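You operate a simulated robot arm through the tools that you are given. There is no shell and no other tool. Be economical: measure what you need, move in short steps, check, and stop when the job is done.

Carry out the task below with a simulated two-armed robot. There is one attempt and no reset: what you move stays moved.

JOB
Put the plate card in the silver tray. Take the cap off the blue-capped bottle and lay it down on the black bench. Take the clear jar on the top of the drawer unit and put it away on the slate bench. Fetch the small beaker and stand it on the top of the black mat. Put three of the beakers from the olive bench on the tiled bench. Take the slide from the top of the island bench and put it on the purple tray. Take the full teal carton on the top of the island bench and put it away on the lower shelf of the glove stand. Put the purple cartridge on the slate bench. Take the purple wipe pack on the violet bench and put it away on the fourth shelf from the bottom of the steel shelving. Take the blue-handled jug and put it on the second shelf from the bottom of the steel shelving. Do these in any order. Set down upright: clear jar, small beaker, beaker, full teal carton, purple cartridge, blue-handled jug.

Only the result counts: the job must be done as asked and must still hold three seconds after the hand-in. Knocking over, shifting, dropping, spilling or breaking anything else fails it. Lids that push on must go on centred and level and be pressed home; caps that screw on are set level and turned clockwise until they are tight.

ROBOT AND FRAMES
Two 7-joint arms with two-finger parallel grippers on one trunk, on a base that drives. Base frame: it is fixed to the floor where the robot stands at the start and does not move with it; the origin is under the middle of the robot, x ahead of it, y to its left, z up; the surface under the hand at the start is at about z = 880. Units: mm, degrees, N and s.
The left shoulder is at the start at [70, 188, 1115], the right one opposite. With the tool pointing down near the work surface each hand reaches from about 340 to 800 mm from the robot's upright axis, wherever it stands, measured 20 degrees to its own side. Places, roughly: beaker [4500, 2250, 1000]; blue-capped bottle [750, 2000, 1000]; blue-handled jug [-1500, 1500, 500]; clear jar [8000, -3250, 500]; fourth shelf of the steel shelving [-1700, -1600, 1300]; full teal carton [6250, 1750, 1000]; lower shelf of the glove stand (52x12 cm) [8840, 4180, 640]; plate card [500, 0, 1000]; purple cartridge [6750, 1500, 1000]; purple tray (22x19x3 cm) [6100, 1100, 900]; purple wipe pack [6000, 4250, 1000]; second shelf of the steel shelving [-1700, -1600, 600]; silver tray (26x18x4 cm) [-1600, -1200, 600]; slate bench [6900, 5000, 900]; slide [6000, 1500, 1000]; small beaker (5x5x8 cm) [4400, 1900, 900]; tiled bench [4300, -600, 900]; top of the black mat (20x20 cm) [6560, 1040, 880]. Payload 3.91 kg a hand.
Tool frame (each hand has its own): the origin (TCP) lies between the finger pads and is the grasp point; the fingertips stand 30 mm ahead of it; z points along the fingers, y is the line along which they close. The gripper opens to 110 mm. The fingers are 20 mm wide and 10 mm thick; the gripper's body (48 by 112 mm) begins 55 mm behind the TCP.
Orientation is that of the tool frame in the base frame, as a unit quaternion [x, y, z, w]. With the fingers straight down and closing along the base's y, the tool's x points along the base's -x, its y along +y and its z along -z.

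CONTROLS
- The arms move only by the tool nudge_tool. It takes "left_steps", "right_steps" or both (then of equal length, played together; a hand with none holds still); each is a list of rows, each a list of 6 numbers: the shift along the tool's x, y, z in units of 150 mm (1.0 is 150 mm), then the turn, a rotation vector about the tool's x, y, z in units of 180 degrees (1.0 is 180 degrees). In form: [[dx, dy, dz, rx, ry, rz], ...]. A call has 1 to 10 rows; each row is the pose to reach, as a shift and turn from the pose commanded when the call began, along the tool's axes at that moment. "left_grip" and "right_grip" are, for a hand that has rows, the gripper command, from -1 (shut) to 1 (fully open), values between in proportion, set as the call begins (left out, the last holds). A call with a number of a shift or a turn outside -1 to 1 is refused whole. Each row takes 0.2 s and may step no farther than 50 mm and 8.6 degrees from the row before; otherwise, or with a gripper value out of range, the whole call is refused. Where a pose cannot be reached the arm comes as near as it can. A force on the tool above 40 N (or 10 N above the force at the start of the call, whichever is more), or a blocked arm, ends the call early, and 0.2 s more pass. Each finger travels about 72 mm/s and halts on what it meets, pressing with about 26 N; the grip force reading is that of the motor and also rises with nothing between the fingers. The clock runs only during rows and for 0.2 s after the last one: add rows that repeat a pose to give the fingers time. It gives the time, the measured TCP pose, the force on the tool (base axes), the opening and the grip force at its end, in the units of the frame above (readings bear some noise), with the torque about the TCP (base axes, N m) and any sound that the robot's microphone picked up, and new pictures: "show" is both (left out), scene, wrist or none (wrist: the cameras of the hands that moved).
- Cameras (640 x 400 px; columns grow to the right, rows downward): "scene" is now at [137.7, 23.6, 1361.1]; the picture's right is [0.25, -0.97, 0.00], its down [-0.39, -0.10, -0.91] and it looks along [0.88, 0.23, -0.40] (base axes); focal length 255 px, centre (320, 200). "left" rides on the left gripper at [72, -17, -103] in its tool frame; the picture's right is [0.23, 0.97, 0.00], its down [-0.76, 0.18, -0.62] and it looks along [-0.61, 0.14, 0.78] (tool axes); focal length 222 px, centre (320, 200). "right" rides on the right gripper at [72, 17, -103] in its tool frame; the picture's right is [-0.23, 0.97, 0.00], its down [-0.76, -0.18, -0.62] and it looks along [-0.61, -0.14, 0.78] (tool axes); focal length 222 px, centre (320, 200). There is no depth. A picture from a camera that has moved, and an enlarged one, comes with that camera's place and axes in the base frame and with its lens.
- lift_body(by): slides the trunk up (or, below 0, down) by that many mm; the arms and the scene camera ride with it, the base frame stays. It gives what a move gives, with no picture.
- steer(legs): drives the robot by 1 to 6 legs, each [ahead, turn to the left] in mm and degrees, along the robot's own axes; the way and the turn of a leg run together, so that a leg with both is an arc; at most 1500 mm and 180 degrees a leg. The arms and the cameras ride along, it lands a little off, and it stops where it bumps. It gives what a move gives, and a new picture of the scene camera.
- aim_head(pan, tilt): turns the head with the scene camera to pan (to the left, within 86 degrees either way) and tilt (down, from -29 to 69), counted from straight ahead of the robot. It gives what a move gives, and a new picture of the scene camera.
- enlarge(camera, box): a new picture of the part [left, top, right, bottom] of that camera's present view, enlarged. The clock stands still meanwhile.
- finish_job(): hands the job in; it is judged then, once.

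Work in short steps. Places have to be worked out from the pictures, the camera data and where the tool is seen: move nearer, look again, correct. Check each grasp and each placing, and mend what went wrong. You have 556 turns and 360 pictures in all, those below and enlarged ones among them. Open the grippers and draw the arms clear of the work before you hand the job in, unless the task says otherwise; then end with one line.

The tools are called after ">>>" as a command line: name --argument value ..., lists and objects as JSON in quotes. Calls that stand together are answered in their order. nudge_tool: Moves the arms, as the interface text tells. Its arguments: {"type":"object","properties":{"left_steps":{"type":"array","items":{"type":"array","items":{"type":"number"}}},"left_grip":{"type":"number"},"right_steps":{"type":"array","items":{"type":"array","items":{"type":"number"}}},"right_grip":{"type":"number"},"show":{"type":"string","enum":["both","scene","wrist","none"]}},"required":[]} The other tools are called the same way: lift_body (by) slides the trunk up or down; steer (legs) drives the base; aim_head (pan, tilt) turns the head that bears the scene camera; enlarge (camera, box) takes an enlarged picture of a part of a camera's view; finish_job () hands the job in.

At the start:

```text
time: 0.0
left_tool_pos: [535.0, 338.8, 1100.7]
left_orientation: [0.0, 1.0, 0.0, 0.0]
left_force: [0.2, -0.1, 0.5]
left_torque: [0.0, 0.0, -0.03]
left_finger_gap: 110.0
left_gripper_force: 0.0
right_tool_pos: [452.3, -59.2, 1261.0]
right_orientation: [0.0, 1.0, -0.001, 0.0]
right_force: [0.2, -0.1, 0.0]
right_torque: [0.0, -0.01, 0.01]
right_finger_gap: 110.0
right_gripper_force: 0.1
trunk travel left (down, up): [-625.0, 315.0]
robot x, y, heading: [-1.0, -1.6, 0.1]
head pan, tilt: [14.8, 23.8]
```

scene: 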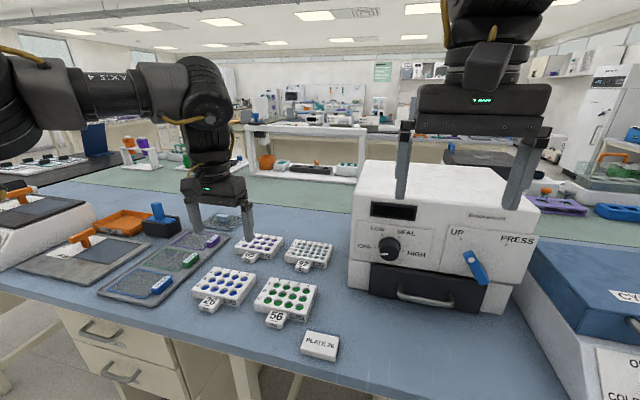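
right: 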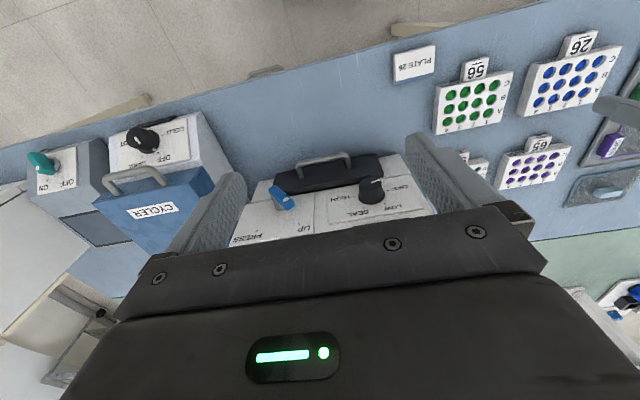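
left: 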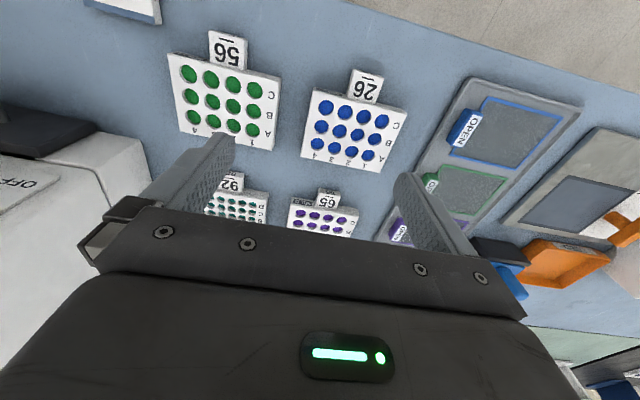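

I see the white "PLATE 26" card near (473, 112). First I take a closer look at it before picking it up.

>>> enlarge --camera "scene" --box '[260, 290, 400, 378]'

>>> aim_head --pan 70 --tilt 15

>>> aim_head --pan -60 --tilt 15

```text
4.55 times, centred on (330, 334) of scene
camera zoom: at [137.7, 23.6, 1361.1], right [0.25, -0.97, 0.0], down [-0.39, -0.1, -0.91], along [0.88, 0.23, -0.4], focal length 1158 px, centre (274, -409)
```

zoom: 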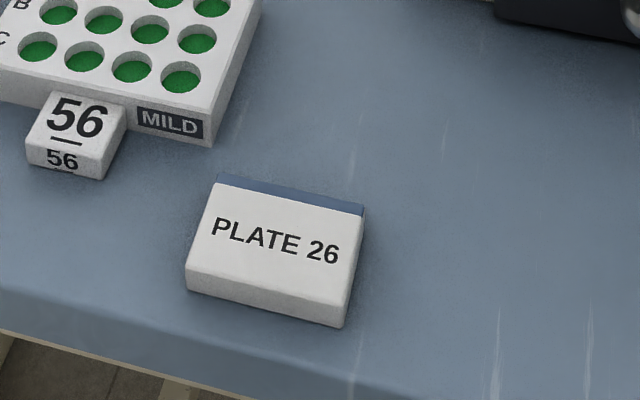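

```text
time: 1.2
left_tool_pos: [534.9, 338.7, 1101.0]
left_orientation: [0.0, 1.0, 0.0, 0.0]
left_force: [0.6, 0.0, -0.3]
left_torque: [-0.03, 0.02, 0.01]
left_finger_gap: 109.9
left_gripper_force: 0.1
right_tool_pos: [454.0, -58.2, 1261.6]
right_orientation: [0.0, 1.0, 0.001, 0.0]
right_force: [-0.5, 0.4, 0.3]
right_torque: [-0.01, -0.01, -0.03]
right_finger_gap: 109.6
right_gripper_force: 0.1
trunk travel left (down, up): [-625.0, 315.0]
robot x, y, heading: [3.0, -1.1, 0.0]
head pan, tilt: [70.0, 15.0]
camera scene: at [80.4, 87.8, 1375.4], right [0.94, -0.34, 0.0], down [-0.09, -0.24, -0.97], along [0.33, 0.91, -0.26], focal length 255 px, centre (320, 200)
```

scene: 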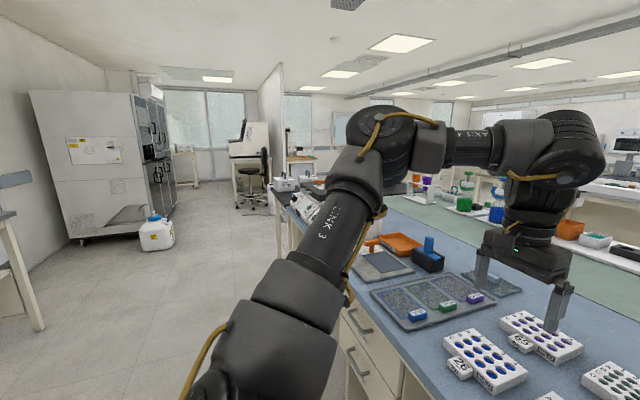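

```text
time: 3.4
left_tool_pos: [535.0, 339.0, 1100.9]
left_orientation: [0.0, 1.0, 0.0, 0.0]
left_force: [0.3, -0.8, 0.0]
left_torque: [0.01, 0.0, 0.05]
left_finger_gap: 110.0
left_gripper_force: 0.0
right_tool_pos: [454.3, -59.0, 1261.7]
right_orientation: [0.0, 1.0, -0.001, 0.0]
right_force: [0.1, 0.7, 0.0]
right_torque: [-0.02, 0.01, 0.0]
right_finger_gap: 109.9
right_gripper_force: 0.0
trunk travel left (down, up): [-625.0, 315.0]
robot x, y, heading: [4.6, -0.6, 0.0]
head pan, tilt: [-60.0, 15.0]
camera scene: at [95.1, -80.8, 1375.4], right [-0.87, -0.5, 0.0], down [-0.13, 0.22, -0.97], along [0.48, -0.84, -0.26], focal length 255 px, centre (320, 200)
```

scene: 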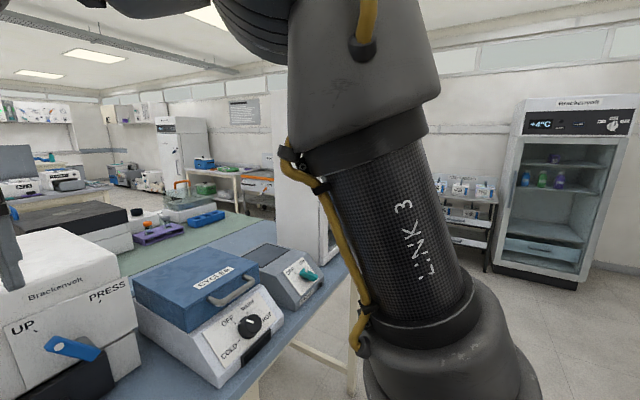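

The card is axis-aligned at about (473, 110), about 43 by 69 mm. I move the left hand above it, in two stages, with the opening at 90 mm.

>>> nudge_tool --left_steps '[[0.2, -0.25, 0, 0, 0, 0], [0.413, -0.5, 0, 0, 0, 0], [0.413, -0.75, 0, 0, 0, 0], [0.413, -0.95, 0, 0, 0, 0]]' --left_grip 0.64 --show "none"

>>> nudge_tool --left_steps '[[0, -0.25, 0.1, 0, 0, 0], [0, -0.57, 0.3, 0, 0, 0], [0, -0.57, 0.55, 0, 0, 0]]' --show "wrist"

```text
time: 4.3
left_tool_pos: [471.8, 193.3, 1100.8]
left_orientation: [0.0, 1.0, 0.001, 0.0]
left_force: [0.7, 0.5, 0.6]
left_torque: [0.02, -0.01, -0.01]
left_finger_gap: 90.2
left_gripper_force: 0.0
right_tool_pos: [452.1, -60.0, 1261.1]
right_orientation: [0.0, 1.0, 0.002, -0.001]
right_force: [-0.2, -0.1, 0.4]
right_torque: [0.04, -0.02, 0.02]
right_finger_gap: 110.2
right_gripper_force: 0.1
trunk travel left (down, up): [-625.0, 315.0]
robot x, y, heading: [-0.2, 0.3, -0.1]
head pan, tilt: [-60.0, 15.0]
```

```text
refused: row 2 steps farther than a row can; nothing moved
```

The second call was refused because its step was too long; I send it again with smaller steps.

>>> nudge_tool --left_steps '[[0, -0.25, 0.1, 0, 0, 0], [0, -0.45, 0.3, 0, 0, 0], [0, -0.55, 0.55, 0, 0, 0]]' --show "wrist"

```text
time: 5.2
left_tool_pos: [483.7, 141.8, 1063.0]
left_orientation: [0.0, 1.0, -0.001, 0.0]
left_force: [0.8, 0.1, 0.2]
left_torque: [0.02, 0.0, -0.02]
left_finger_gap: 90.1
left_gripper_force: 0.0
left hand out of reach, approached as far as the arm can: row 2, 3
right_tool_pos: [452.8, -58.0, 1260.2]
right_orientation: [-0.001, 1.0, -0.001, 0.0]
right_force: [-0.5, 0.9, -0.4]
right_torque: [0.02, 0.0, 0.02]
right_finger_gap: 110.1
right_gripper_force: 0.2
trunk travel left (down, up): [-625.0, 315.0]
robot x, y, heading: [4.4, -3.3, -0.1]
head pan, tilt: [-60.0, 15.0]
camera left: at [410.7, 124.5, 1167.4], right [-0.23, 0.97, 0.0], down [0.76, 0.18, 0.62], along [0.61, 0.14, -0.78], focal length 222 px, centre (320, 200)
```

left: 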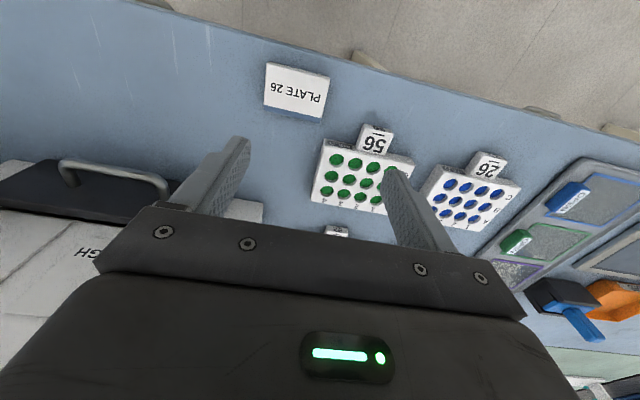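

The left arm cannot get there from this stance. I back up 150 mm and turn right 12° so the card lies more to the left side.

>>> steer --legs '[[-150, 0], [0, -12]]'

>>> aim_head --pan 15 --tilt 35

```text
time: 7.3
left_tool_pos: [350.7, 36.9, 1064.5]
left_orientation: [0.107, 0.994, 0.0, 0.0]
left_force: [-0.2, -1.1, -0.3]
left_torque: [-0.03, 0.01, 0.02]
left_finger_gap: 90.0
left_gripper_force: 0.0
right_tool_pos: [280.0, -153.0, 1261.3]
right_orientation: [0.105, 0.994, -0.001, 0.0]
right_force: [-0.3, -0.2, -0.1]
right_torque: [-0.01, -0.03, 0.0]
right_finger_gap: 110.0
right_gripper_force: 0.0
trunk travel left (down, up): [-625.0, 315.0]
robot x, y, heading: [-151.2, 1.0, -12.2]
head pan, tilt: [-60.0, 15.0]
camera scene: at [-75.3, -99.6, 1375.5], right [-0.95, -0.31, 0.0], down [-0.08, 0.25, -0.97], along [0.3, -0.92, -0.26], focal length 255 px, centre (320, 200)
```

scene: 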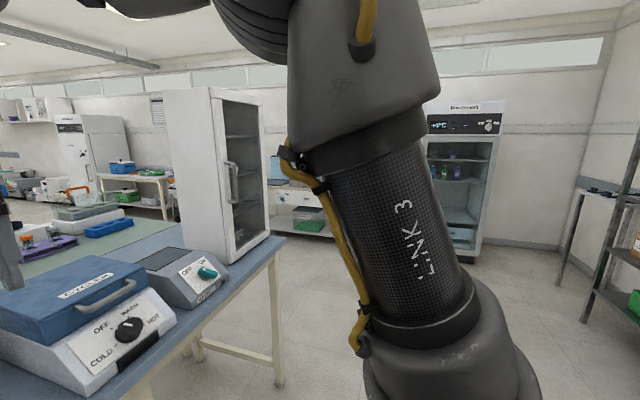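

```text
time: 8.8
left_tool_pos: [352.0, 36.2, 1064.5]
left_orientation: [0.107, 0.994, 0.0, 0.0]
left_force: [0.4, 0.0, -1.3]
left_torque: [-0.01, -0.02, -0.01]
left_finger_gap: 90.3
left_gripper_force: 0.0
right_tool_pos: [279.5, -153.7, 1260.9]
right_orientation: [0.105, 0.994, 0.0, 0.0]
right_force: [0.0, 0.0, 0.4]
right_torque: [-0.03, -0.01, -0.02]
right_finger_gap: 110.0
right_gripper_force: 0.0
trunk travel left (down, up): [-625.0, 315.0]
robot x, y, heading: [-152.0, 0.5, -12.3]
head pan, tilt: [15.0, 35.0]
camera scene: at [-15.3, -6.1, 1343.4], right [0.05, -1.0, 0.0], down [-0.57, -0.03, -0.82], along [0.82, 0.04, -0.57], focal length 255 px, centre (320, 200)
```

scene: 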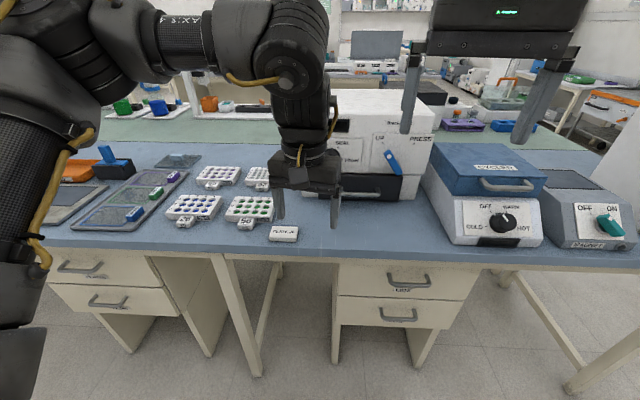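

The card is confirmed at about (475, 111). I move the left hand over it, rotating 12° to square up, at z 960.

>>> nudge_tool --left_steps '[[-0.2, 0.2, 0, 0, 0, -0.02], [-0.42, 0.4, 0, 0, 0, -0.045], [-0.6, 0.6, 0, 0, 0, -0.068], [-0.69, 0.653, 0.25, 0, 0, -0.068], [-0.69, 0.653, 0.5, 0, 0, -0.068], [-0.69, 0.653, 0.7, 0, 0, -0.068]]' --show "wrist"

```text
time: 10.2
left_tool_pos: [473.1, 113.0, 957.8]
left_orientation: [-0.001, 1.0, -0.001, 0.0]
left_force: [0.1, -0.1, -0.4]
left_torque: [-0.03, 0.0, -0.01]
left_finger_gap: 90.4
left_gripper_force: 0.0
right_tool_pos: [280.5, -153.3, 1260.0]
right_orientation: [0.105, 0.994, -0.001, 0.0]
right_force: [0.5, 0.2, 0.4]
right_torque: [-0.02, -0.03, -0.02]
right_finger_gap: 110.1
right_gripper_force: 0.0
trunk travel left (down, up): [-625.0, 315.0]
robot x, y, heading: [-149.4, 3.7, -12.4]
head pan, tilt: [15.0, 35.0]
camera left: at [401.2, 93.0, 1061.7], right [-0.23, 0.97, 0.0], down [0.76, 0.18, 0.62], along [0.61, 0.14, -0.78], focal length 222 px, centre (320, 200)
```

left: 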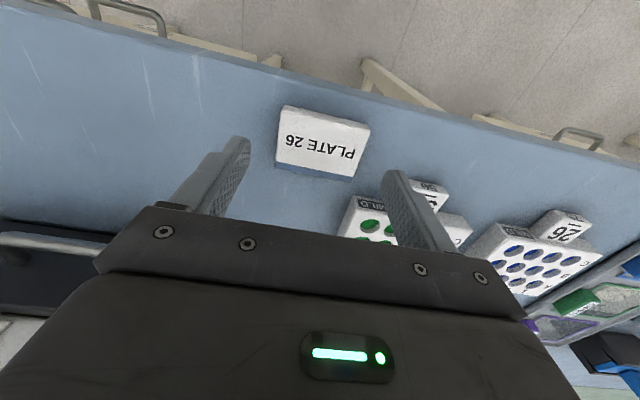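

The card lies between the fingers, at (470, 110). I lower to z 912 and close.

>>> nudge_tool --left_steps '[[0.01, -0.017, 0.15, 0, 0, 0], [0.01, -0.017, 0.3, 0, 0, 0]]' --show "none"

>>> nudge_tool --left_steps '[[0, 0, 0, 0, 0, 0], [0, 0, 0, 0, 0, 0], [0, 0, 0, 0, 0, 0]]' --left_grip -1 --show "wrist"

```text
time: 10.8
left_tool_pos: [472.5, 107.8, 914.0]
left_orientation: [0.001, 1.0, 0.0, 0.001]
left_force: [0.5, 0.6, 0.0]
left_torque: [-0.01, 0.01, 0.0]
left_finger_gap: 90.3
left_gripper_force: 0.2
right_tool_pos: [279.6, -153.0, 1260.7]
right_orientation: [0.106, 0.994, 0.0, 0.0]
right_force: [-0.4, 0.7, 1.0]
right_torque: [0.05, 0.02, 0.02]
right_finger_gap: 110.1
right_gripper_force: 0.1
trunk travel left (down, up): [-625.0, 315.0]
robot x, y, heading: [-150.7, -0.1, -12.2]
head pan, tilt: [15.0, 35.0]
```

```text
time: 11.6
left_tool_pos: [471.5, 107.2, 914.6]
left_orientation: [-0.001, 1.0, 0.0, 0.0]
left_force: [0.6, -1.3, 3.0]
left_torque: [0.02, -0.02, 0.04]
left_finger_gap: 69.1
left_gripper_force: 25.8
right_tool_pos: [278.9, -153.0, 1261.0]
right_orientation: [0.105, 0.994, 0.0, 0.0]
right_force: [-0.4, 0.2, -0.2]
right_torque: [0.04, 0.0, 0.01]
right_finger_gap: 110.2
right_gripper_force: 0.0
trunk travel left (down, up): [-625.0, 315.0]
robot x, y, heading: [-148.3, -1.1, -12.1]
head pan, tilt: [15.0, 35.0]
camera left: at [399.2, 90.2, 1017.1], right [-0.23, 0.97, 0.0], down [0.76, 0.18, 0.62], along [0.61, 0.14, -0.78], focal length 222 px, centre (320, 200)
```

left: 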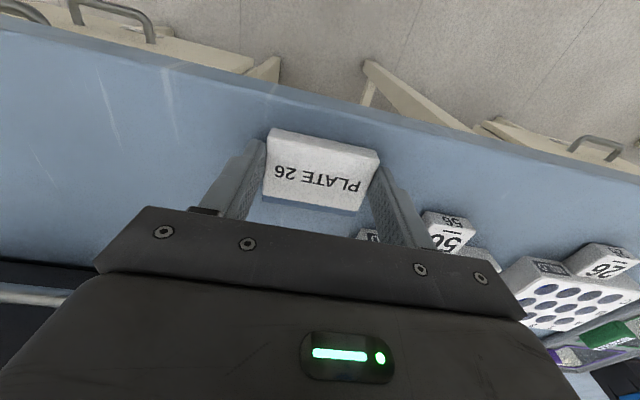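

Gripped at 69 mm. I lift and draw it back a little.

>>> nudge_tool --left_steps '[[0, 0, -0.3, 0, 0, 0], [0, 0, -0.6, 0, 0, 0], [0, 0, -0.9, 0, 0, 0], [0.2, 0.1, -1, 0, 0, 0], [0.45, 0.25, -1, 0, 0, 0], [0.7, 0.4, -1, 0, 0, 0]]' --show "wrist"

>>> steer --legs '[[-250, 0]]'

>>> aim_head --pan 86 --tilt 15

```text
time: 13.0
left_tool_pos: [365.0, 169.3, 1064.5]
left_orientation: [0.0, 1.0, -0.001, 0.0]
left_force: [-0.6, 0.5, -1.3]
left_torque: [0.01, -0.03, 0.03]
left_finger_gap: 69.3
left_gripper_force: 25.9
right_tool_pos: [279.9, -151.8, 1262.5]
right_orientation: [0.106, 0.994, -0.001, 0.001]
right_force: [-0.9, -0.4, -0.2]
right_torque: [0.0, -0.04, 0.03]
right_finger_gap: 110.2
right_gripper_force: 0.1
trunk travel left (down, up): [-625.0, 315.0]
robot x, y, heading: [-150.1, -2.4, -12.2]
head pan, tilt: [15.0, 35.0]
camera left: at [292.7, 151.4, 1167.4], right [-0.23, 0.97, 0.0], down [0.76, 0.18, 0.62], along [0.61, 0.14, -0.78], focal length 222 px, centre (320, 200)
```

left: 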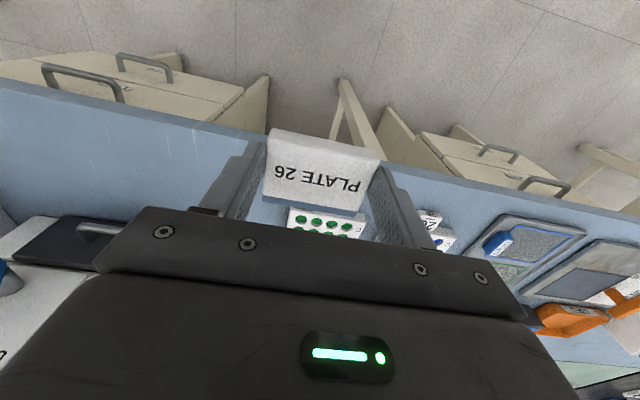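

```text
time: 14.8
left_tool_pos: [126.4, 220.3, 1064.7]
left_orientation: [0.0, 1.0, 0.0, -0.001]
left_force: [-0.5, 0.4, -0.7]
left_torque: [0.05, 0.01, 0.01]
left_finger_gap: 69.2
left_gripper_force: 26.1
right_tool_pos: [38.8, -101.1, 1261.2]
right_orientation: [0.107, 0.994, 0.0, 0.0]
right_force: [0.3, -0.4, -0.4]
right_torque: [0.0, -0.02, -0.03]
right_finger_gap: 110.2
right_gripper_force: 0.0
trunk travel left (down, up): [-625.0, 315.0]
robot x, y, heading: [-390.8, 53.5, -12.2]
head pan, tilt: [15.0, 35.0]
camera scene: at [-256.5, 46.0, 1343.3], right [0.05, -1.0, 0.0], down [-0.57, -0.03, -0.82], along [0.82, 0.04, -0.57], focal length 255 px, centre (320, 200)
```

scene: 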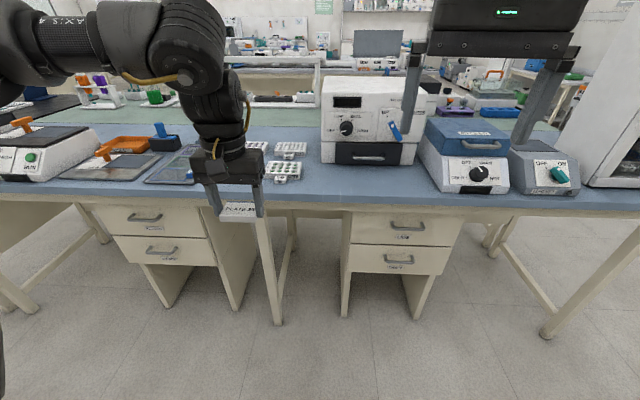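

```text
time: 16.2
left_tool_pos: [125.5, 220.7, 1064.6]
left_orientation: [0.0, 1.0, 0.0, 0.0]
left_force: [1.0, 0.7, -0.4]
left_torque: [0.01, -0.03, 0.0]
left_finger_gap: 69.2
left_gripper_force: 26.5
right_tool_pos: [38.4, -100.9, 1261.1]
right_orientation: [0.106, 0.994, 0.0, 0.0]
right_force: [-0.3, -0.2, -0.6]
right_torque: [0.02, -0.01, -0.01]
right_finger_gap: 109.9
right_gripper_force: 0.1
trunk travel left (down, up): [-625.0, 315.0]
robot x, y, heading: [-395.9, 52.7, -12.3]
head pan, tilt: [85.9, 15.0]
camera scene: at [-318.6, 131.4, 1375.4], right [0.96, -0.28, 0.0], down [-0.07, -0.25, -0.97], along [0.27, 0.93, -0.26], focal length 255 px, centre (320, 200)
```

scene: 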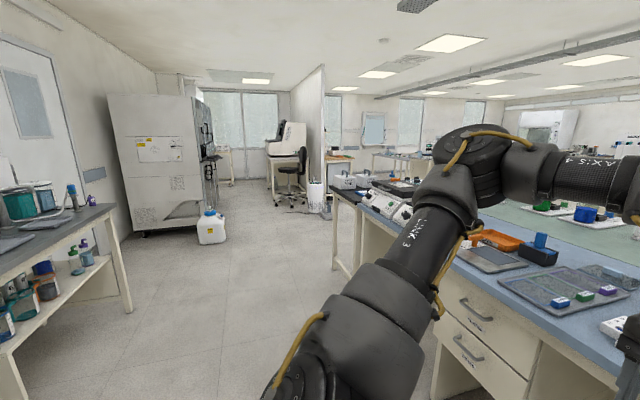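

I see the wall bench on the left side with a lower shelf; the jug must be there. I turn left to about 130° to look.

>>> steer --legs '[[0, 142]]'

>>> aim_head --pan 0 --tilt 25

```text
time: 22.4
left_tool_pos: [-900.8, 243.3, 1063.0]
left_orientation: [0.944, -0.329, 0.001, 0.0]
left_force: [0.3, 0.2, -0.2]
left_torque: [0.0, -0.01, 0.0]
left_finger_gap: 69.2
left_gripper_force: 25.8
right_tool_pos: [-635.0, 440.0, 1261.4]
right_orientation: [0.904, -0.427, 0.0, -0.001]
right_force: [0.1, -0.1, 0.2]
right_torque: [-0.02, 0.0, -0.01]
right_finger_gap: 110.0
right_gripper_force: 0.1
trunk travel left (down, up): [-625.0, 315.0]
robot x, y, heading: [-389.7, 54.0, 129.7]
head pan, tilt: [85.9, 15.0]
camera scene: at [-502.4, 36.9, 1375.4], right [-0.58, 0.82, 0.0], down [0.21, 0.15, -0.97], along [-0.79, -0.56, -0.26], focal length 255 px, centre (320, 200)
```

scene: 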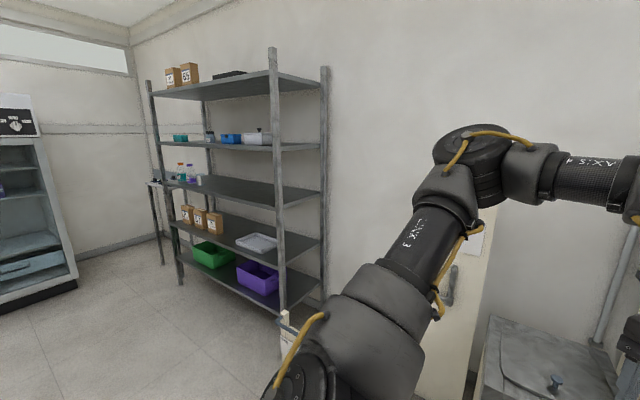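

```text
time: 24.0
left_tool_pos: [-900.4, 243.6, 1064.3]
left_orientation: [0.944, -0.329, 0.001, 0.001]
left_force: [0.1, 0.8, 0.2]
left_torque: [0.03, 0.01, 0.03]
left_finger_gap: 69.1
left_gripper_force: 26.2
right_tool_pos: [-633.2, 440.6, 1261.7]
right_orientation: [0.904, -0.428, 0.0, 0.0]
right_force: [-0.6, 0.2, 0.0]
right_torque: [0.01, 0.02, 0.04]
right_finger_gap: 109.8
right_gripper_force: 0.0
trunk travel left (down, up): [-625.0, 315.0]
robot x, y, heading: [-388.3, 52.4, 129.5]
head pan, tilt: [0.0, 25.0]
camera scene: at [-484.7, 162.1, 1359.2], right [0.77, 0.64, 0.0], down [0.27, -0.33, -0.91], along [-0.58, 0.7, -0.42], focal length 255 px, centre (320, 200)
```

scene: 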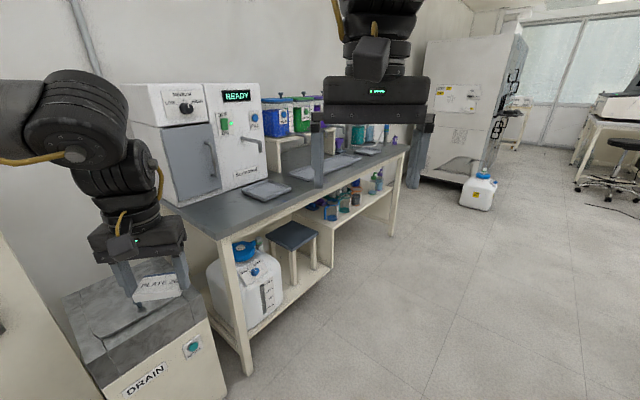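

The shelving has its shelves visible, with the silver tray on the second shelf. I enlarge the area under the wall bench to find the blue-handled jug.

>>> enlarge --camera "scene" --box '[200, 150, 420, 287]'

```text
2.91 times, centred on (310, 218) of scene
camera zoom: at [-484.7, 162.1, 1359.2], right [0.77, 0.64, 0.0], down [0.27, -0.33, -0.91], along [-0.58, 0.7, -0.42], focal length 741 px, centre (349, 146)
```

zoom: 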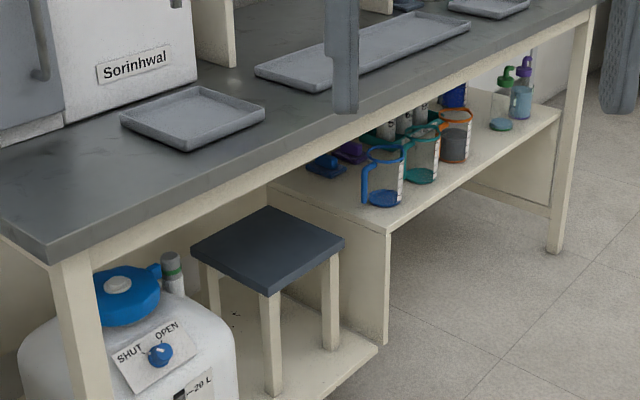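

The blue-handled jug stands on the low shelf at about (-1394, 1393, ~490), under the bench whose front edge is at x = -1190. I drive to about (-600, 1200), facing -x.

>>> steer --legs '[[0, -29], [1167, 0], [0, 79.5]]'

>>> aim_head --pan -10 --tilt 40

```text
time: 34.8
left_tool_pos: [-1077.9, 919.9, 1064.2]
left_orientation: [0.994, 0.112, 0.001, 0.0]
left_force: [0.1, -1.2, -0.8]
left_torque: [0.0, -0.01, 0.02]
left_finger_gap: 69.4
left_gripper_force: 25.9
right_tool_pos: [-1065.2, 1251.4, 1260.9]
right_orientation: [1.0, 0.007, 0.0, -0.001]
right_force: [0.0, 0.1, 0.3]
right_torque: [-0.02, -0.04, -0.01]
right_finger_gap: 110.2
right_gripper_force: 0.0
trunk travel left (down, up): [-625.0, 315.0]
robot x, y, heading: [-609.5, 1196.6, -179.1]
head pan, tilt: [0.0, 25.0]
camera scene: at [-755.7, 1196.4, 1359.2], right [-0.01, 1.0, 0.0], down [0.42, 0.01, -0.91], along [-0.91, -0.01, -0.42], focal length 255 px, centre (320, 200)
```

scene: 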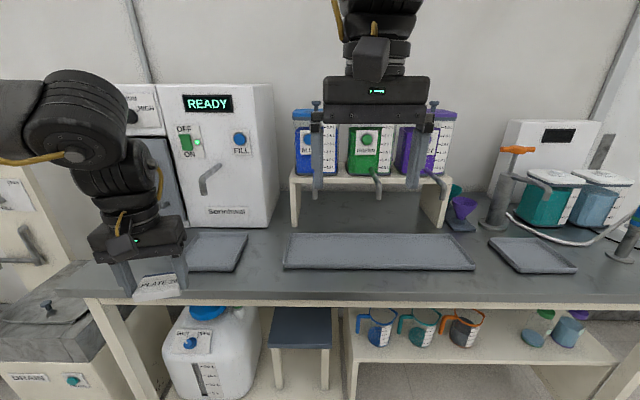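

```text
time: 35.6
left_tool_pos: [-1078.5, 919.3, 1063.4]
left_orientation: [0.994, 0.113, 0.001, 0.001]
left_force: [0.0, -0.2, -0.8]
left_torque: [-0.01, -0.01, 0.03]
left_finger_gap: 69.1
left_gripper_force: 26.0
right_tool_pos: [-1065.6, 1251.6, 1261.2]
right_orientation: [1.0, 0.006, 0.0, 0.0]
right_force: [-0.1, -0.4, -0.4]
right_torque: [-0.01, 0.03, 0.02]
right_finger_gap: 110.0
right_gripper_force: 0.0
trunk travel left (down, up): [-625.0, 315.0]
robot x, y, heading: [-614.2, 1196.6, -179.1]
head pan, tilt: [-10.0, 40.0]
camera scene: at [-747.5, 1211.1, 1335.9], right [0.16, 0.99, 0.0], down [0.63, -0.1, -0.77], along [-0.76, 0.12, -0.64], focal length 255 px, centre (320, 200)
```

scene: 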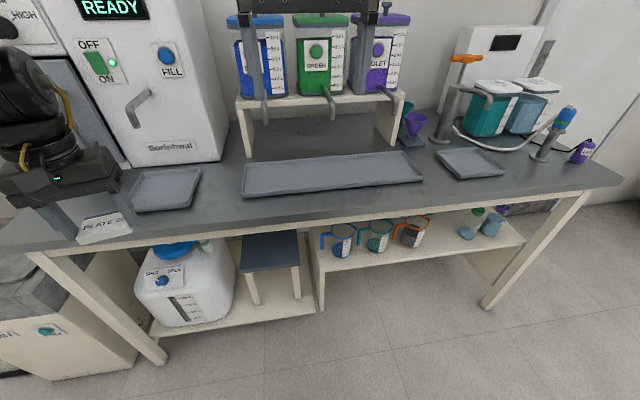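

I draw the left hand (with the card) back and up, then lower the trunk to look at the jug from closer to its height.

>>> nudge_tool --left_steps '[[0.1, 0, -0.25, 0, 0, 0], [0.3, 0, -0.5, 0, 0, 0], [0.45, 0, -0.75, 0, 0, 0], [0.55, 0, -1, 0, 0, 0]]' --show "none"

>>> lift_body --by -350

>>> aim_head --pan -12 --tilt 30

>>> enlarge --camera "scene" --box '[280, 130, 480, 255]'

```text
time: 36.6
left_tool_pos: [-994.6, 940.4, 1214.6]
left_orientation: [0.994, 0.112, 0.0, 0.001]
left_force: [0.7, 1.0, -0.6]
left_torque: [0.0, 0.01, 0.01]
left_finger_gap: 69.1
left_gripper_force: 25.7
left hand out of reach, approached as far as the arm can: row 2
right_tool_pos: [-1064.1, 1253.6, 1260.6]
right_orientation: [1.0, 0.007, 0.0, 0.001]
right_force: [0.1, -0.3, -0.1]
right_torque: [-0.04, 0.02, 0.01]
right_finger_gap: 110.1
right_gripper_force: 0.0
trunk travel left (down, up): [-625.0, 315.0]
robot x, y, heading: [-610.1, 1198.9, -179.4]
head pan, tilt: [-10.0, 40.0]
```

```text
time: 40.0
left_tool_pos: [-996.4, 938.3, 864.6]
left_orientation: [0.994, 0.113, 0.001, 0.001]
left_force: [-0.6, -0.6, -2.0]
left_torque: [-0.01, 0.0, 0.0]
left_finger_gap: 69.2
left_gripper_force: 26.1
right_tool_pos: [-1065.5, 1251.4, 911.3]
right_orientation: [1.0, 0.006, 0.0, 0.001]
right_force: [-0.2, 0.2, 0.2]
right_torque: [0.02, -0.03, 0.01]
right_finger_gap: 109.9
right_gripper_force: 0.0
trunk travel left (down, up): [-275.0, 665.0]
robot x, y, heading: [-611.2, 1197.6, -179.2]
head pan, tilt: [-10.0, 40.0]
```

```text
time: 40.7
left_tool_pos: [-997.8, 938.3, 863.8]
left_orientation: [0.994, 0.112, 0.001, 0.0]
left_force: [0.1, 0.0, -0.8]
left_torque: [0.01, 0.01, 0.03]
left_finger_gap: 68.9
left_gripper_force: 25.9
right_tool_pos: [-1065.5, 1251.2, 911.2]
right_orientation: [1.0, 0.007, 0.0, 0.0]
right_force: [0.0, -0.2, -0.7]
right_torque: [0.01, 0.02, -0.01]
right_finger_gap: 110.0
right_gripper_force: 0.1
trunk travel left (down, up): [-275.0, 665.0]
robot x, y, heading: [-610.7, 1199.0, -179.2]
head pan, tilt: [-12.0, 30.0]
camera scene: at [-752.2, 1215.2, 1001.2], right [0.19, 0.98, 0.0], down [0.49, -0.1, -0.87], along [-0.85, 0.17, -0.5], focal length 255 px, centre (320, 200)
```

scene: 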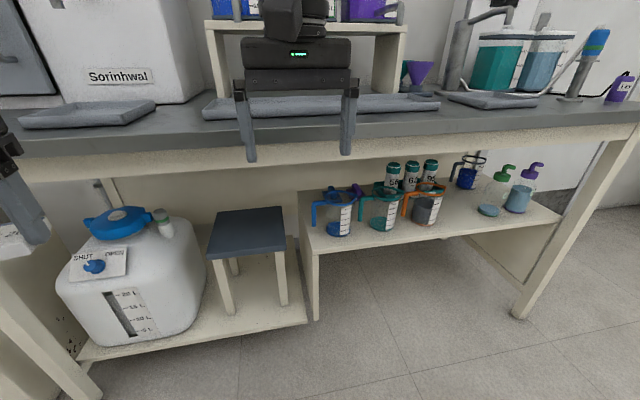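

```text
3.20 times, centred on (380, 192) of scene
camera zoom: at [-752.2, 1215.2, 1001.2], right [0.19, 0.98, 0.0], down [0.49, -0.1, -0.87], along [-0.85, 0.17, -0.5], focal length 815 px, centre (128, 224)
```

zoom: 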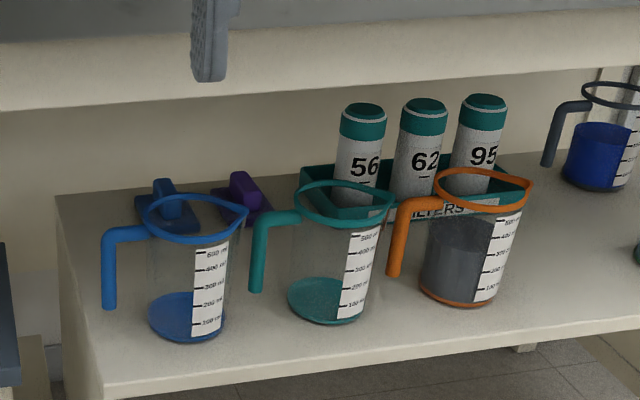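

The blue jug's body is at about (-1404, 1408), about 80 mm wide, rim at about 619; its handle hangs at y≈1325, and is open at the bottom. I turn the right hand horizontal while lowering it, in front of the bench.

>>> nudge_tool --right_steps '[[0, 0, 0.1, 0, -0.045, 0], [0, 0, 0.2, 0, -0.09, 0], [0, 0, 0.3, 0, -0.135, 0], [0, 0, 0.4, 0, -0.18, 0], [0, 0, 0.5, 0, -0.225, 0], [0, 0, 0.6, 0, -0.27, 0], [0, 0, 0.7, 0, -0.315, 0], [0, 0, 0.8, 0, -0.36, 0], [0, 0, 0.9, 0, -0.405, 0], [0, 0, 1.0, 0, -0.45, 0]]' --right_grip -0.36 --show "scene"

```text
time: 42.9
left_tool_pos: [-996.2, 939.9, 864.9]
left_orientation: [0.994, 0.112, 0.0, 0.001]
left_force: [-0.2, -0.2, 0.6]
left_torque: [-0.01, -0.07, 0.02]
left_finger_gap: 69.0
left_gripper_force: 25.9
right_tool_pos: [-1083.2, 1264.9, 811.5]
right_orientation: [0.756, -0.02, -0.654, 0.025]
right_force: [0.2, -0.2, 0.1]
right_torque: [-0.06, -0.01, 0.03]
right_finger_gap: 35.1
right_gripper_force: 0.0
right hand out of reach, approached as far as the arm can: row 10
trunk travel left (down, up): [-275.0, 665.0]
robot x, y, heading: [-610.2, 1201.5, -179.2]
head pan, tilt: [-12.0, 30.0]
camera scene: at [-752.3, 1216.4, 1001.2], right [0.2, 0.98, 0.0], down [0.49, -0.1, -0.87], along [-0.85, 0.17, -0.5], focal length 255 px, centre (320, 200)
```

scene: 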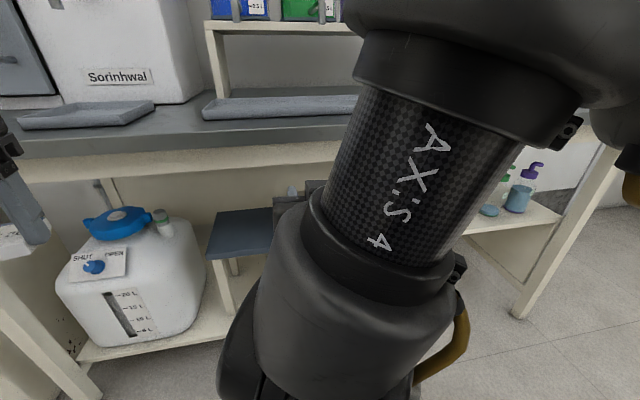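

The elbow is high; I lower the trunk another 220 mm so that the arm comes in nearly level, then use the wrist camera.

>>> lift_body --by -220

>>> nudge_tool --right_steps '[[0, -0.15, 0.1, 0, -0.03, 0], [0, -0.25, 0.25, 0, -0.045, 0]]' --show "both"

```text
time: 45.2
left_tool_pos: [-995.7, 938.1, 643.9]
left_orientation: [0.994, 0.112, 0.001, 0.0]
left_force: [-0.5, 0.4, 0.1]
left_torque: [-0.01, 0.0, 0.0]
left_finger_gap: 69.2
left_gripper_force: 26.1
right_tool_pos: [-1085.3, 1267.8, 588.4]
right_orientation: [0.76, -0.023, -0.649, 0.019]
right_force: [-0.4, 0.3, -0.1]
right_torque: [0.0, -0.03, -0.03]
right_finger_gap: 35.0
right_gripper_force: 0.0
trunk travel left (down, up): [-55.0, 885.0]
robot x, y, heading: [-609.8, 1197.1, -179.5]
head pan, tilt: [-12.0, 30.0]
```

```text
time: 45.9
left_tool_pos: [-995.9, 938.3, 644.4]
left_orientation: [0.994, 0.113, 0.0, 0.0]
left_force: [0.0, 0.0, -0.2]
left_torque: [-0.01, 0.01, 0.02]
left_finger_gap: 69.1
left_gripper_force: 25.7
right_tool_pos: [-1122.4, 1318.4, 618.2]
right_orientation: [0.712, -0.022, -0.701, 0.025]
right_force: [0.4, -0.3, 0.3]
right_torque: [0.0, 0.0, 0.0]
right_finger_gap: 35.3
right_gripper_force: 0.1
right hand out of reach, approached as far as the arm can: row 1, 2
trunk travel left (down, up): [-55.0, 885.0]
robot x, y, heading: [-616.1, 1200.2, -179.4]
head pan, tilt: [-12.0, 30.0]
camera scene: at [-752.2, 1215.3, 781.2], right [0.2, 0.98, 0.0], down [0.49, -0.1, -0.87], along [-0.85, 0.17, -0.5], focal length 255 px, centre (320, 200)
camera right: at [-1018.3, 1295.4, 547.7], right [0.0, -0.96, 0.29], down [0.61, 0.23, 0.76], along [-0.79, 0.18, 0.58], focal length 222 px, centre (320, 200)
```

scene: 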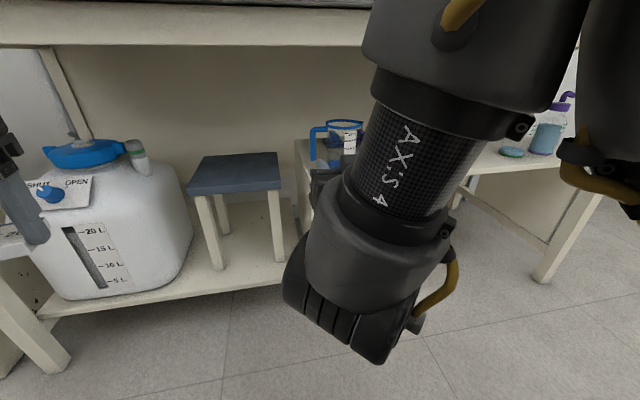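
right: 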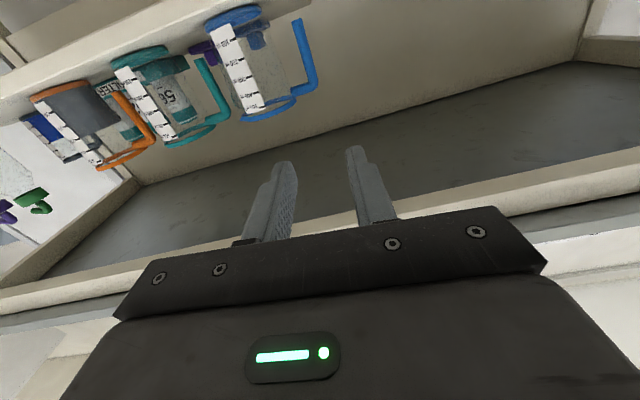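

The handle bar lies at y≈1326, z 530–609. I advance 140 mm, correcting height and roll, then look again.

>>> nudge_tool --right_steps '[[0.12, -0.04, 0.28, 0, 0, -0.01], [0.2, -0.08, 0.56, 0, 0, -0.021], [0.285, -0.08, 0.85, 0, 0, -0.021]]' --show "both"

```text
time: 46.6
left_tool_pos: [-996.0, 937.5, 644.2]
left_orientation: [0.994, 0.112, 0.001, 0.0]
left_force: [-0.3, -0.7, -0.6]
left_torque: [-0.02, 0.0, -0.01]
left_finger_gap: 69.2
left_gripper_force: 25.4
right_tool_pos: [-1249.0, 1315.4, 552.9]
right_orientation: [0.715, 0.031, -0.699, -0.018]
right_force: [0.4, 0.4, -0.1]
right_torque: [-0.01, 0.0, 0.0]
right_finger_gap: 35.3
right_gripper_force: 0.1
trunk travel left (down, up): [-55.0, 885.0]
robot x, y, heading: [-608.1, 1198.3, -179.2]
head pan, tilt: [-12.0, 30.0]
camera scene: at [-752.2, 1215.3, 781.2], right [0.2, 0.98, 0.0], down [0.49, -0.1, -0.87], along [-0.85, 0.17, -0.5], focal length 255 px, centre (320, 200)
camera right: at [-1144.1, 1304.8, 481.9], right [0.01, -0.99, 0.16], down [0.6, 0.14, 0.79], along [-0.8, 0.09, 0.6], focal length 222 px, centre (320, 200)
```

scene: 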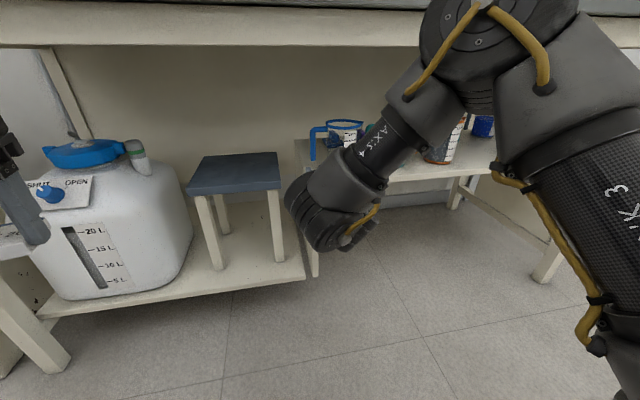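
right: 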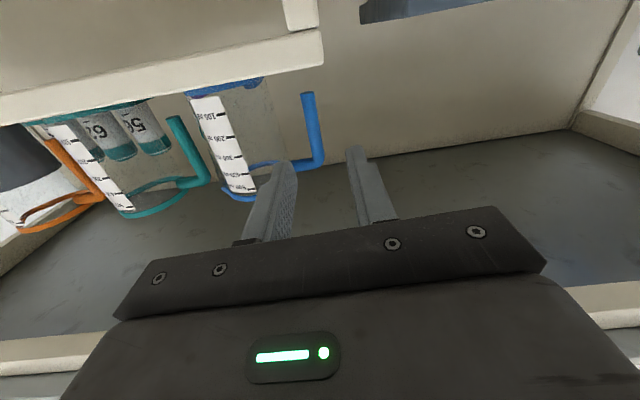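

Triangulated: the handle bar is at (-1396, 1324), z 530–607. I align sideways and in roll, then advance onto it.

>>> nudge_tool --right_steps '[[-0.08, -0.085, 0.05, 0, 0, 0.022], [-0.116, -0.085, 0.3, 0, 0, 0.022], [-0.116, -0.085, 0.5, 0, 0, 0.022]]' --show "wrist"

```text
time: 47.5
left_tool_pos: [-995.0, 938.3, 644.4]
left_orientation: [0.994, 0.114, 0.0, 0.0]
left_force: [0.1, 0.2, -0.8]
left_torque: [0.01, -0.01, 0.0]
left_finger_gap: 69.1
left_gripper_force: 26.2
right_tool_pos: [-1324.0, 1327.6, 571.3]
right_orientation: [0.715, 0.004, -0.699, 0.006]
right_force: [0.6, 0.8, -1.1]
right_torque: [0.01, -0.03, 0.02]
right_finger_gap: 34.8
right_gripper_force: 0.1
trunk travel left (down, up): [-55.0, 885.0]
robot x, y, heading: [-611.7, 1199.7, -179.5]
head pan, tilt: [-12.0, 30.0]
camera right: at [-1219.1, 1309.5, 500.8], right [0.01, -0.97, 0.23], down [0.6, 0.19, 0.77], along [-0.8, 0.13, 0.59], focal length 222 px, centre (320, 200)
```

right: 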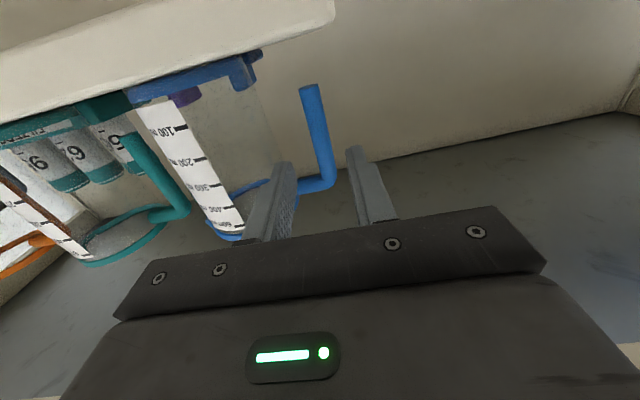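

The bar lies between the fingers. I advance 70 mm and close.

>>> nudge_tool --right_steps '[[0, 0.01, 0.25, 0, 0, 0], [0, 0.015, 0.47, 0, 0, 0]]' --show "wrist"

>>> nudge_tool --right_steps '[[0, 0, 0, 0, 0, 0], [0, 0, 0, 0, 0, 0], [0, 0, 0, 0, 0, 0]]' --right_grip -1 --show "wrist"

```text
time: 48.0
left_tool_pos: [-996.7, 938.9, 644.0]
left_orientation: [0.994, 0.113, 0.0, 0.0]
left_force: [0.2, 0.6, -1.0]
left_torque: [-0.02, -0.04, -0.02]
left_finger_gap: 69.1
left_gripper_force: 26.3
right_tool_pos: [-1359.2, 1302.2, 563.7]
right_orientation: [0.715, -0.002, -0.7, 0.004]
right_force: [0.1, 0.3, -0.3]
right_torque: [-0.01, -0.05, -0.02]
right_finger_gap: 35.1
right_gripper_force: 0.1
right hand out of reach, approached as far as the arm can: row 1, 2
trunk travel left (down, up): [-55.0, 885.0]
robot x, y, heading: [-609.1, 1197.0, -179.2]
head pan, tilt: [-12.0, 30.0]
camera right: at [-1254.6, 1283.2, 494.0], right [0.0, -0.97, 0.24], down [0.61, 0.19, 0.77], along [-0.8, 0.14, 0.59], focal length 222 px, centre (320, 200)
```

right: 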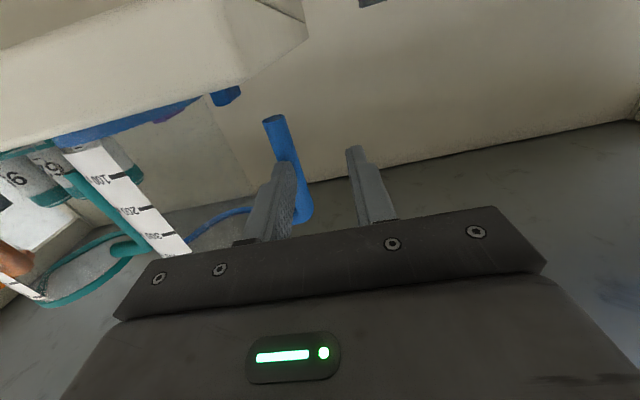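

```text
time: 48.9
left_tool_pos: [-996.6, 937.8, 643.6]
left_orientation: [0.994, 0.112, 0.0, -0.001]
left_force: [-0.6, 0.1, -0.8]
left_torque: [0.01, 0.01, 0.02]
left_finger_gap: 69.3
left_gripper_force: 25.9
right_tool_pos: [-1358.9, 1300.7, 565.6]
right_orientation: [0.714, -0.001, -0.7, 0.004]
right_force: [-0.5, 0.5, 0.6]
right_torque: [0.0, 0.01, -0.02]
right_finger_gap: 0.0
right_gripper_force: 26.0
trunk travel left (down, up): [-55.0, 885.0]
robot x, y, heading: [-609.6, 1200.9, -179.1]
head pan, tilt: [-12.0, 30.0]
camera right: at [-1254.2, 1283.1, 494.3], right [0.0, -0.97, 0.24], down [0.61, 0.19, 0.77], along [-0.8, 0.14, 0.59], focal length 222 px, centre (320, 200)
```

right: 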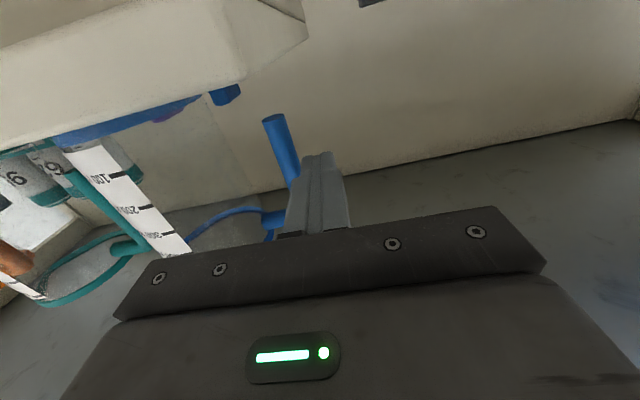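

The arm was at the end of its reach and veered off, with nothing touched. I retract, reopen, and drive the base 110 mm nearer.

>>> nudge_tool --right_steps '[[0, 0, -0.3, 0, 0, 0], [0, 0, -0.6, 0, 0, 0], [0, 0, -0.9, 0, 0, 0], [0, 0, -1.0, 0, 0, 0]]' --right_grip -0.36 --show "none"

>>> steer --legs '[[110, 0]]'

>>> nudge_tool --right_steps '[[0, 0, 0, 0, 0, 0]]' --show "wrist"

```text
time: 49.9
left_tool_pos: [-995.5, 938.4, 643.3]
left_orientation: [0.994, 0.113, 0.001, 0.0]
left_force: [0.6, -0.1, -0.1]
left_torque: [0.01, -0.02, 0.02]
left_finger_gap: 69.1
left_gripper_force: 25.8
right_tool_pos: [-1208.9, 1303.0, 568.6]
right_orientation: [0.715, 0.005, -0.699, 0.007]
right_force: [0.1, 0.1, -1.2]
right_torque: [0.01, 0.03, 0.03]
right_finger_gap: 35.3
right_gripper_force: 0.0
trunk travel left (down, up): [-55.0, 885.0]
robot x, y, heading: [-613.4, 1195.4, -179.1]
head pan, tilt: [-12.0, 30.0]
```

```text
time: 51.0
left_tool_pos: [-1108.2, 938.5, 644.0]
left_orientation: [0.994, 0.111, 0.001, 0.0]
left_force: [0.3, -0.3, -0.8]
left_torque: [0.0, 0.02, 0.02]
left_finger_gap: 69.2
left_gripper_force: 26.3
right_tool_pos: [-1319.9, 1303.1, 568.5]
right_orientation: [0.715, 0.004, -0.699, 0.006]
right_force: [0.1, -0.1, 0.1]
right_torque: [0.0, 0.01, 0.02]
right_finger_gap: 35.1
right_gripper_force: 0.0
trunk travel left (down, up): [-55.0, 885.0]
robot x, y, heading: [-724.3, 1197.5, -179.2]
head pan, tilt: [-12.0, 30.0]
camera scene: at [-862.7, 1214.2, 781.2], right [0.2, 0.98, 0.0], down [0.49, -0.1, -0.87], along [-0.85, 0.17, -0.5], focal length 255 px, centre (320, 200)
```

scene: 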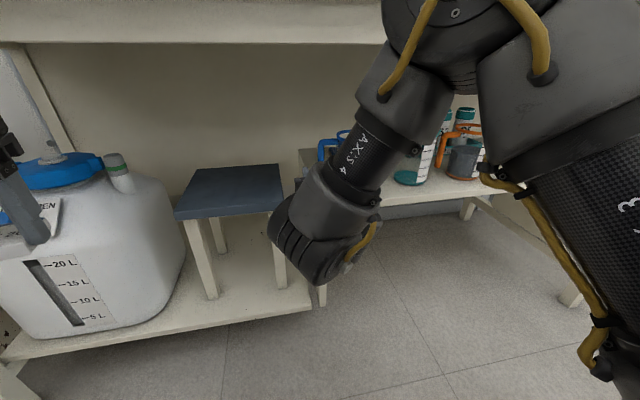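

```text
time: 51.5
left_tool_pos: [-1106.8, 936.8, 643.8]
left_orientation: [0.994, 0.112, 0.001, 0.0]
left_force: [-0.3, -0.3, -0.8]
left_torque: [-0.01, -0.01, -0.01]
left_finger_gap: 68.9
left_gripper_force: 26.0
right_tool_pos: [-1318.9, 1304.0, 568.1]
right_orientation: [0.715, 0.003, -0.699, 0.005]
right_force: [0.0, 0.2, -0.2]
right_torque: [0.01, 0.02, 0.01]
right_finger_gap: 35.2
right_gripper_force: 0.1
trunk travel left (down, up): [-55.0, 885.0]
robot x, y, heading: [-726.2, 1200.6, -179.5]
head pan, tilt: [-12.0, 30.0]
camera right: at [-1214.7, 1286.8, 498.3], right [0.01, -0.97, 0.23], down [0.6, 0.19, 0.78], along [-0.8, 0.13, 0.59], focal length 222 px, centre (320, 200)
```

right: 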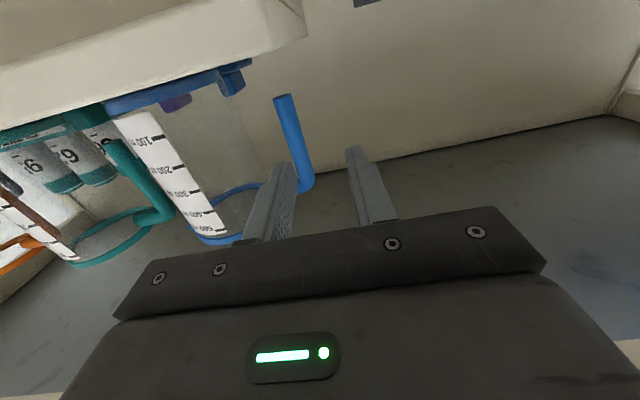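

The handle is still at y≈1324. I shift 21 mm sideways first, then advance 75 mm.

>>> nudge_tool --right_steps '[[0, -0.14, 0, 0, 0, 0], [0, -0.14, 0.25, 0, 0, 0], [0, -0.14, 0.5, 0, 0, 0]]' --show "wrist"

```text
time: 52.2
left_tool_pos: [-1108.3, 937.2, 643.6]
left_orientation: [0.994, 0.111, 0.001, 0.0]
left_force: [0.3, 0.4, -1.0]
left_torque: [-0.02, -0.04, 0.0]
left_finger_gap: 69.1
left_gripper_force: 25.4
right_tool_pos: [-1393.5, 1323.2, 567.2]
right_orientation: [0.714, 0.004, -0.7, 0.007]
right_force: [0.0, -0.8, -0.1]
right_torque: [0.0, -0.01, 0.03]
right_finger_gap: 35.4
right_gripper_force: 0.2
trunk travel left (down, up): [-55.0, 885.0]
robot x, y, heading: [-722.5, 1194.5, -179.2]
head pan, tilt: [-12.0, 30.0]
camera right: at [-1290.2, 1306.4, 496.5], right [0.01, -0.97, 0.23], down [0.6, 0.19, 0.77], along [-0.8, 0.13, 0.59], focal length 222 px, centre (320, 200)
```

right: 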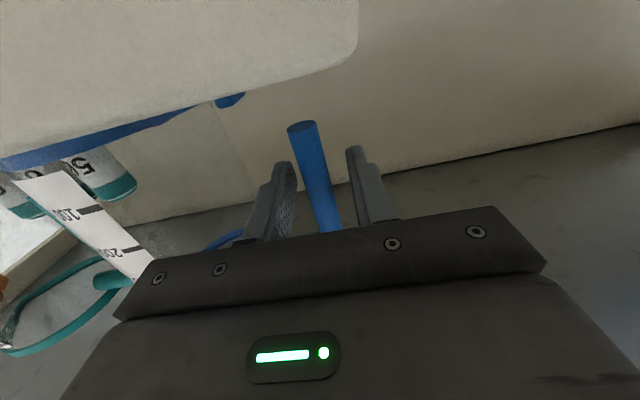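

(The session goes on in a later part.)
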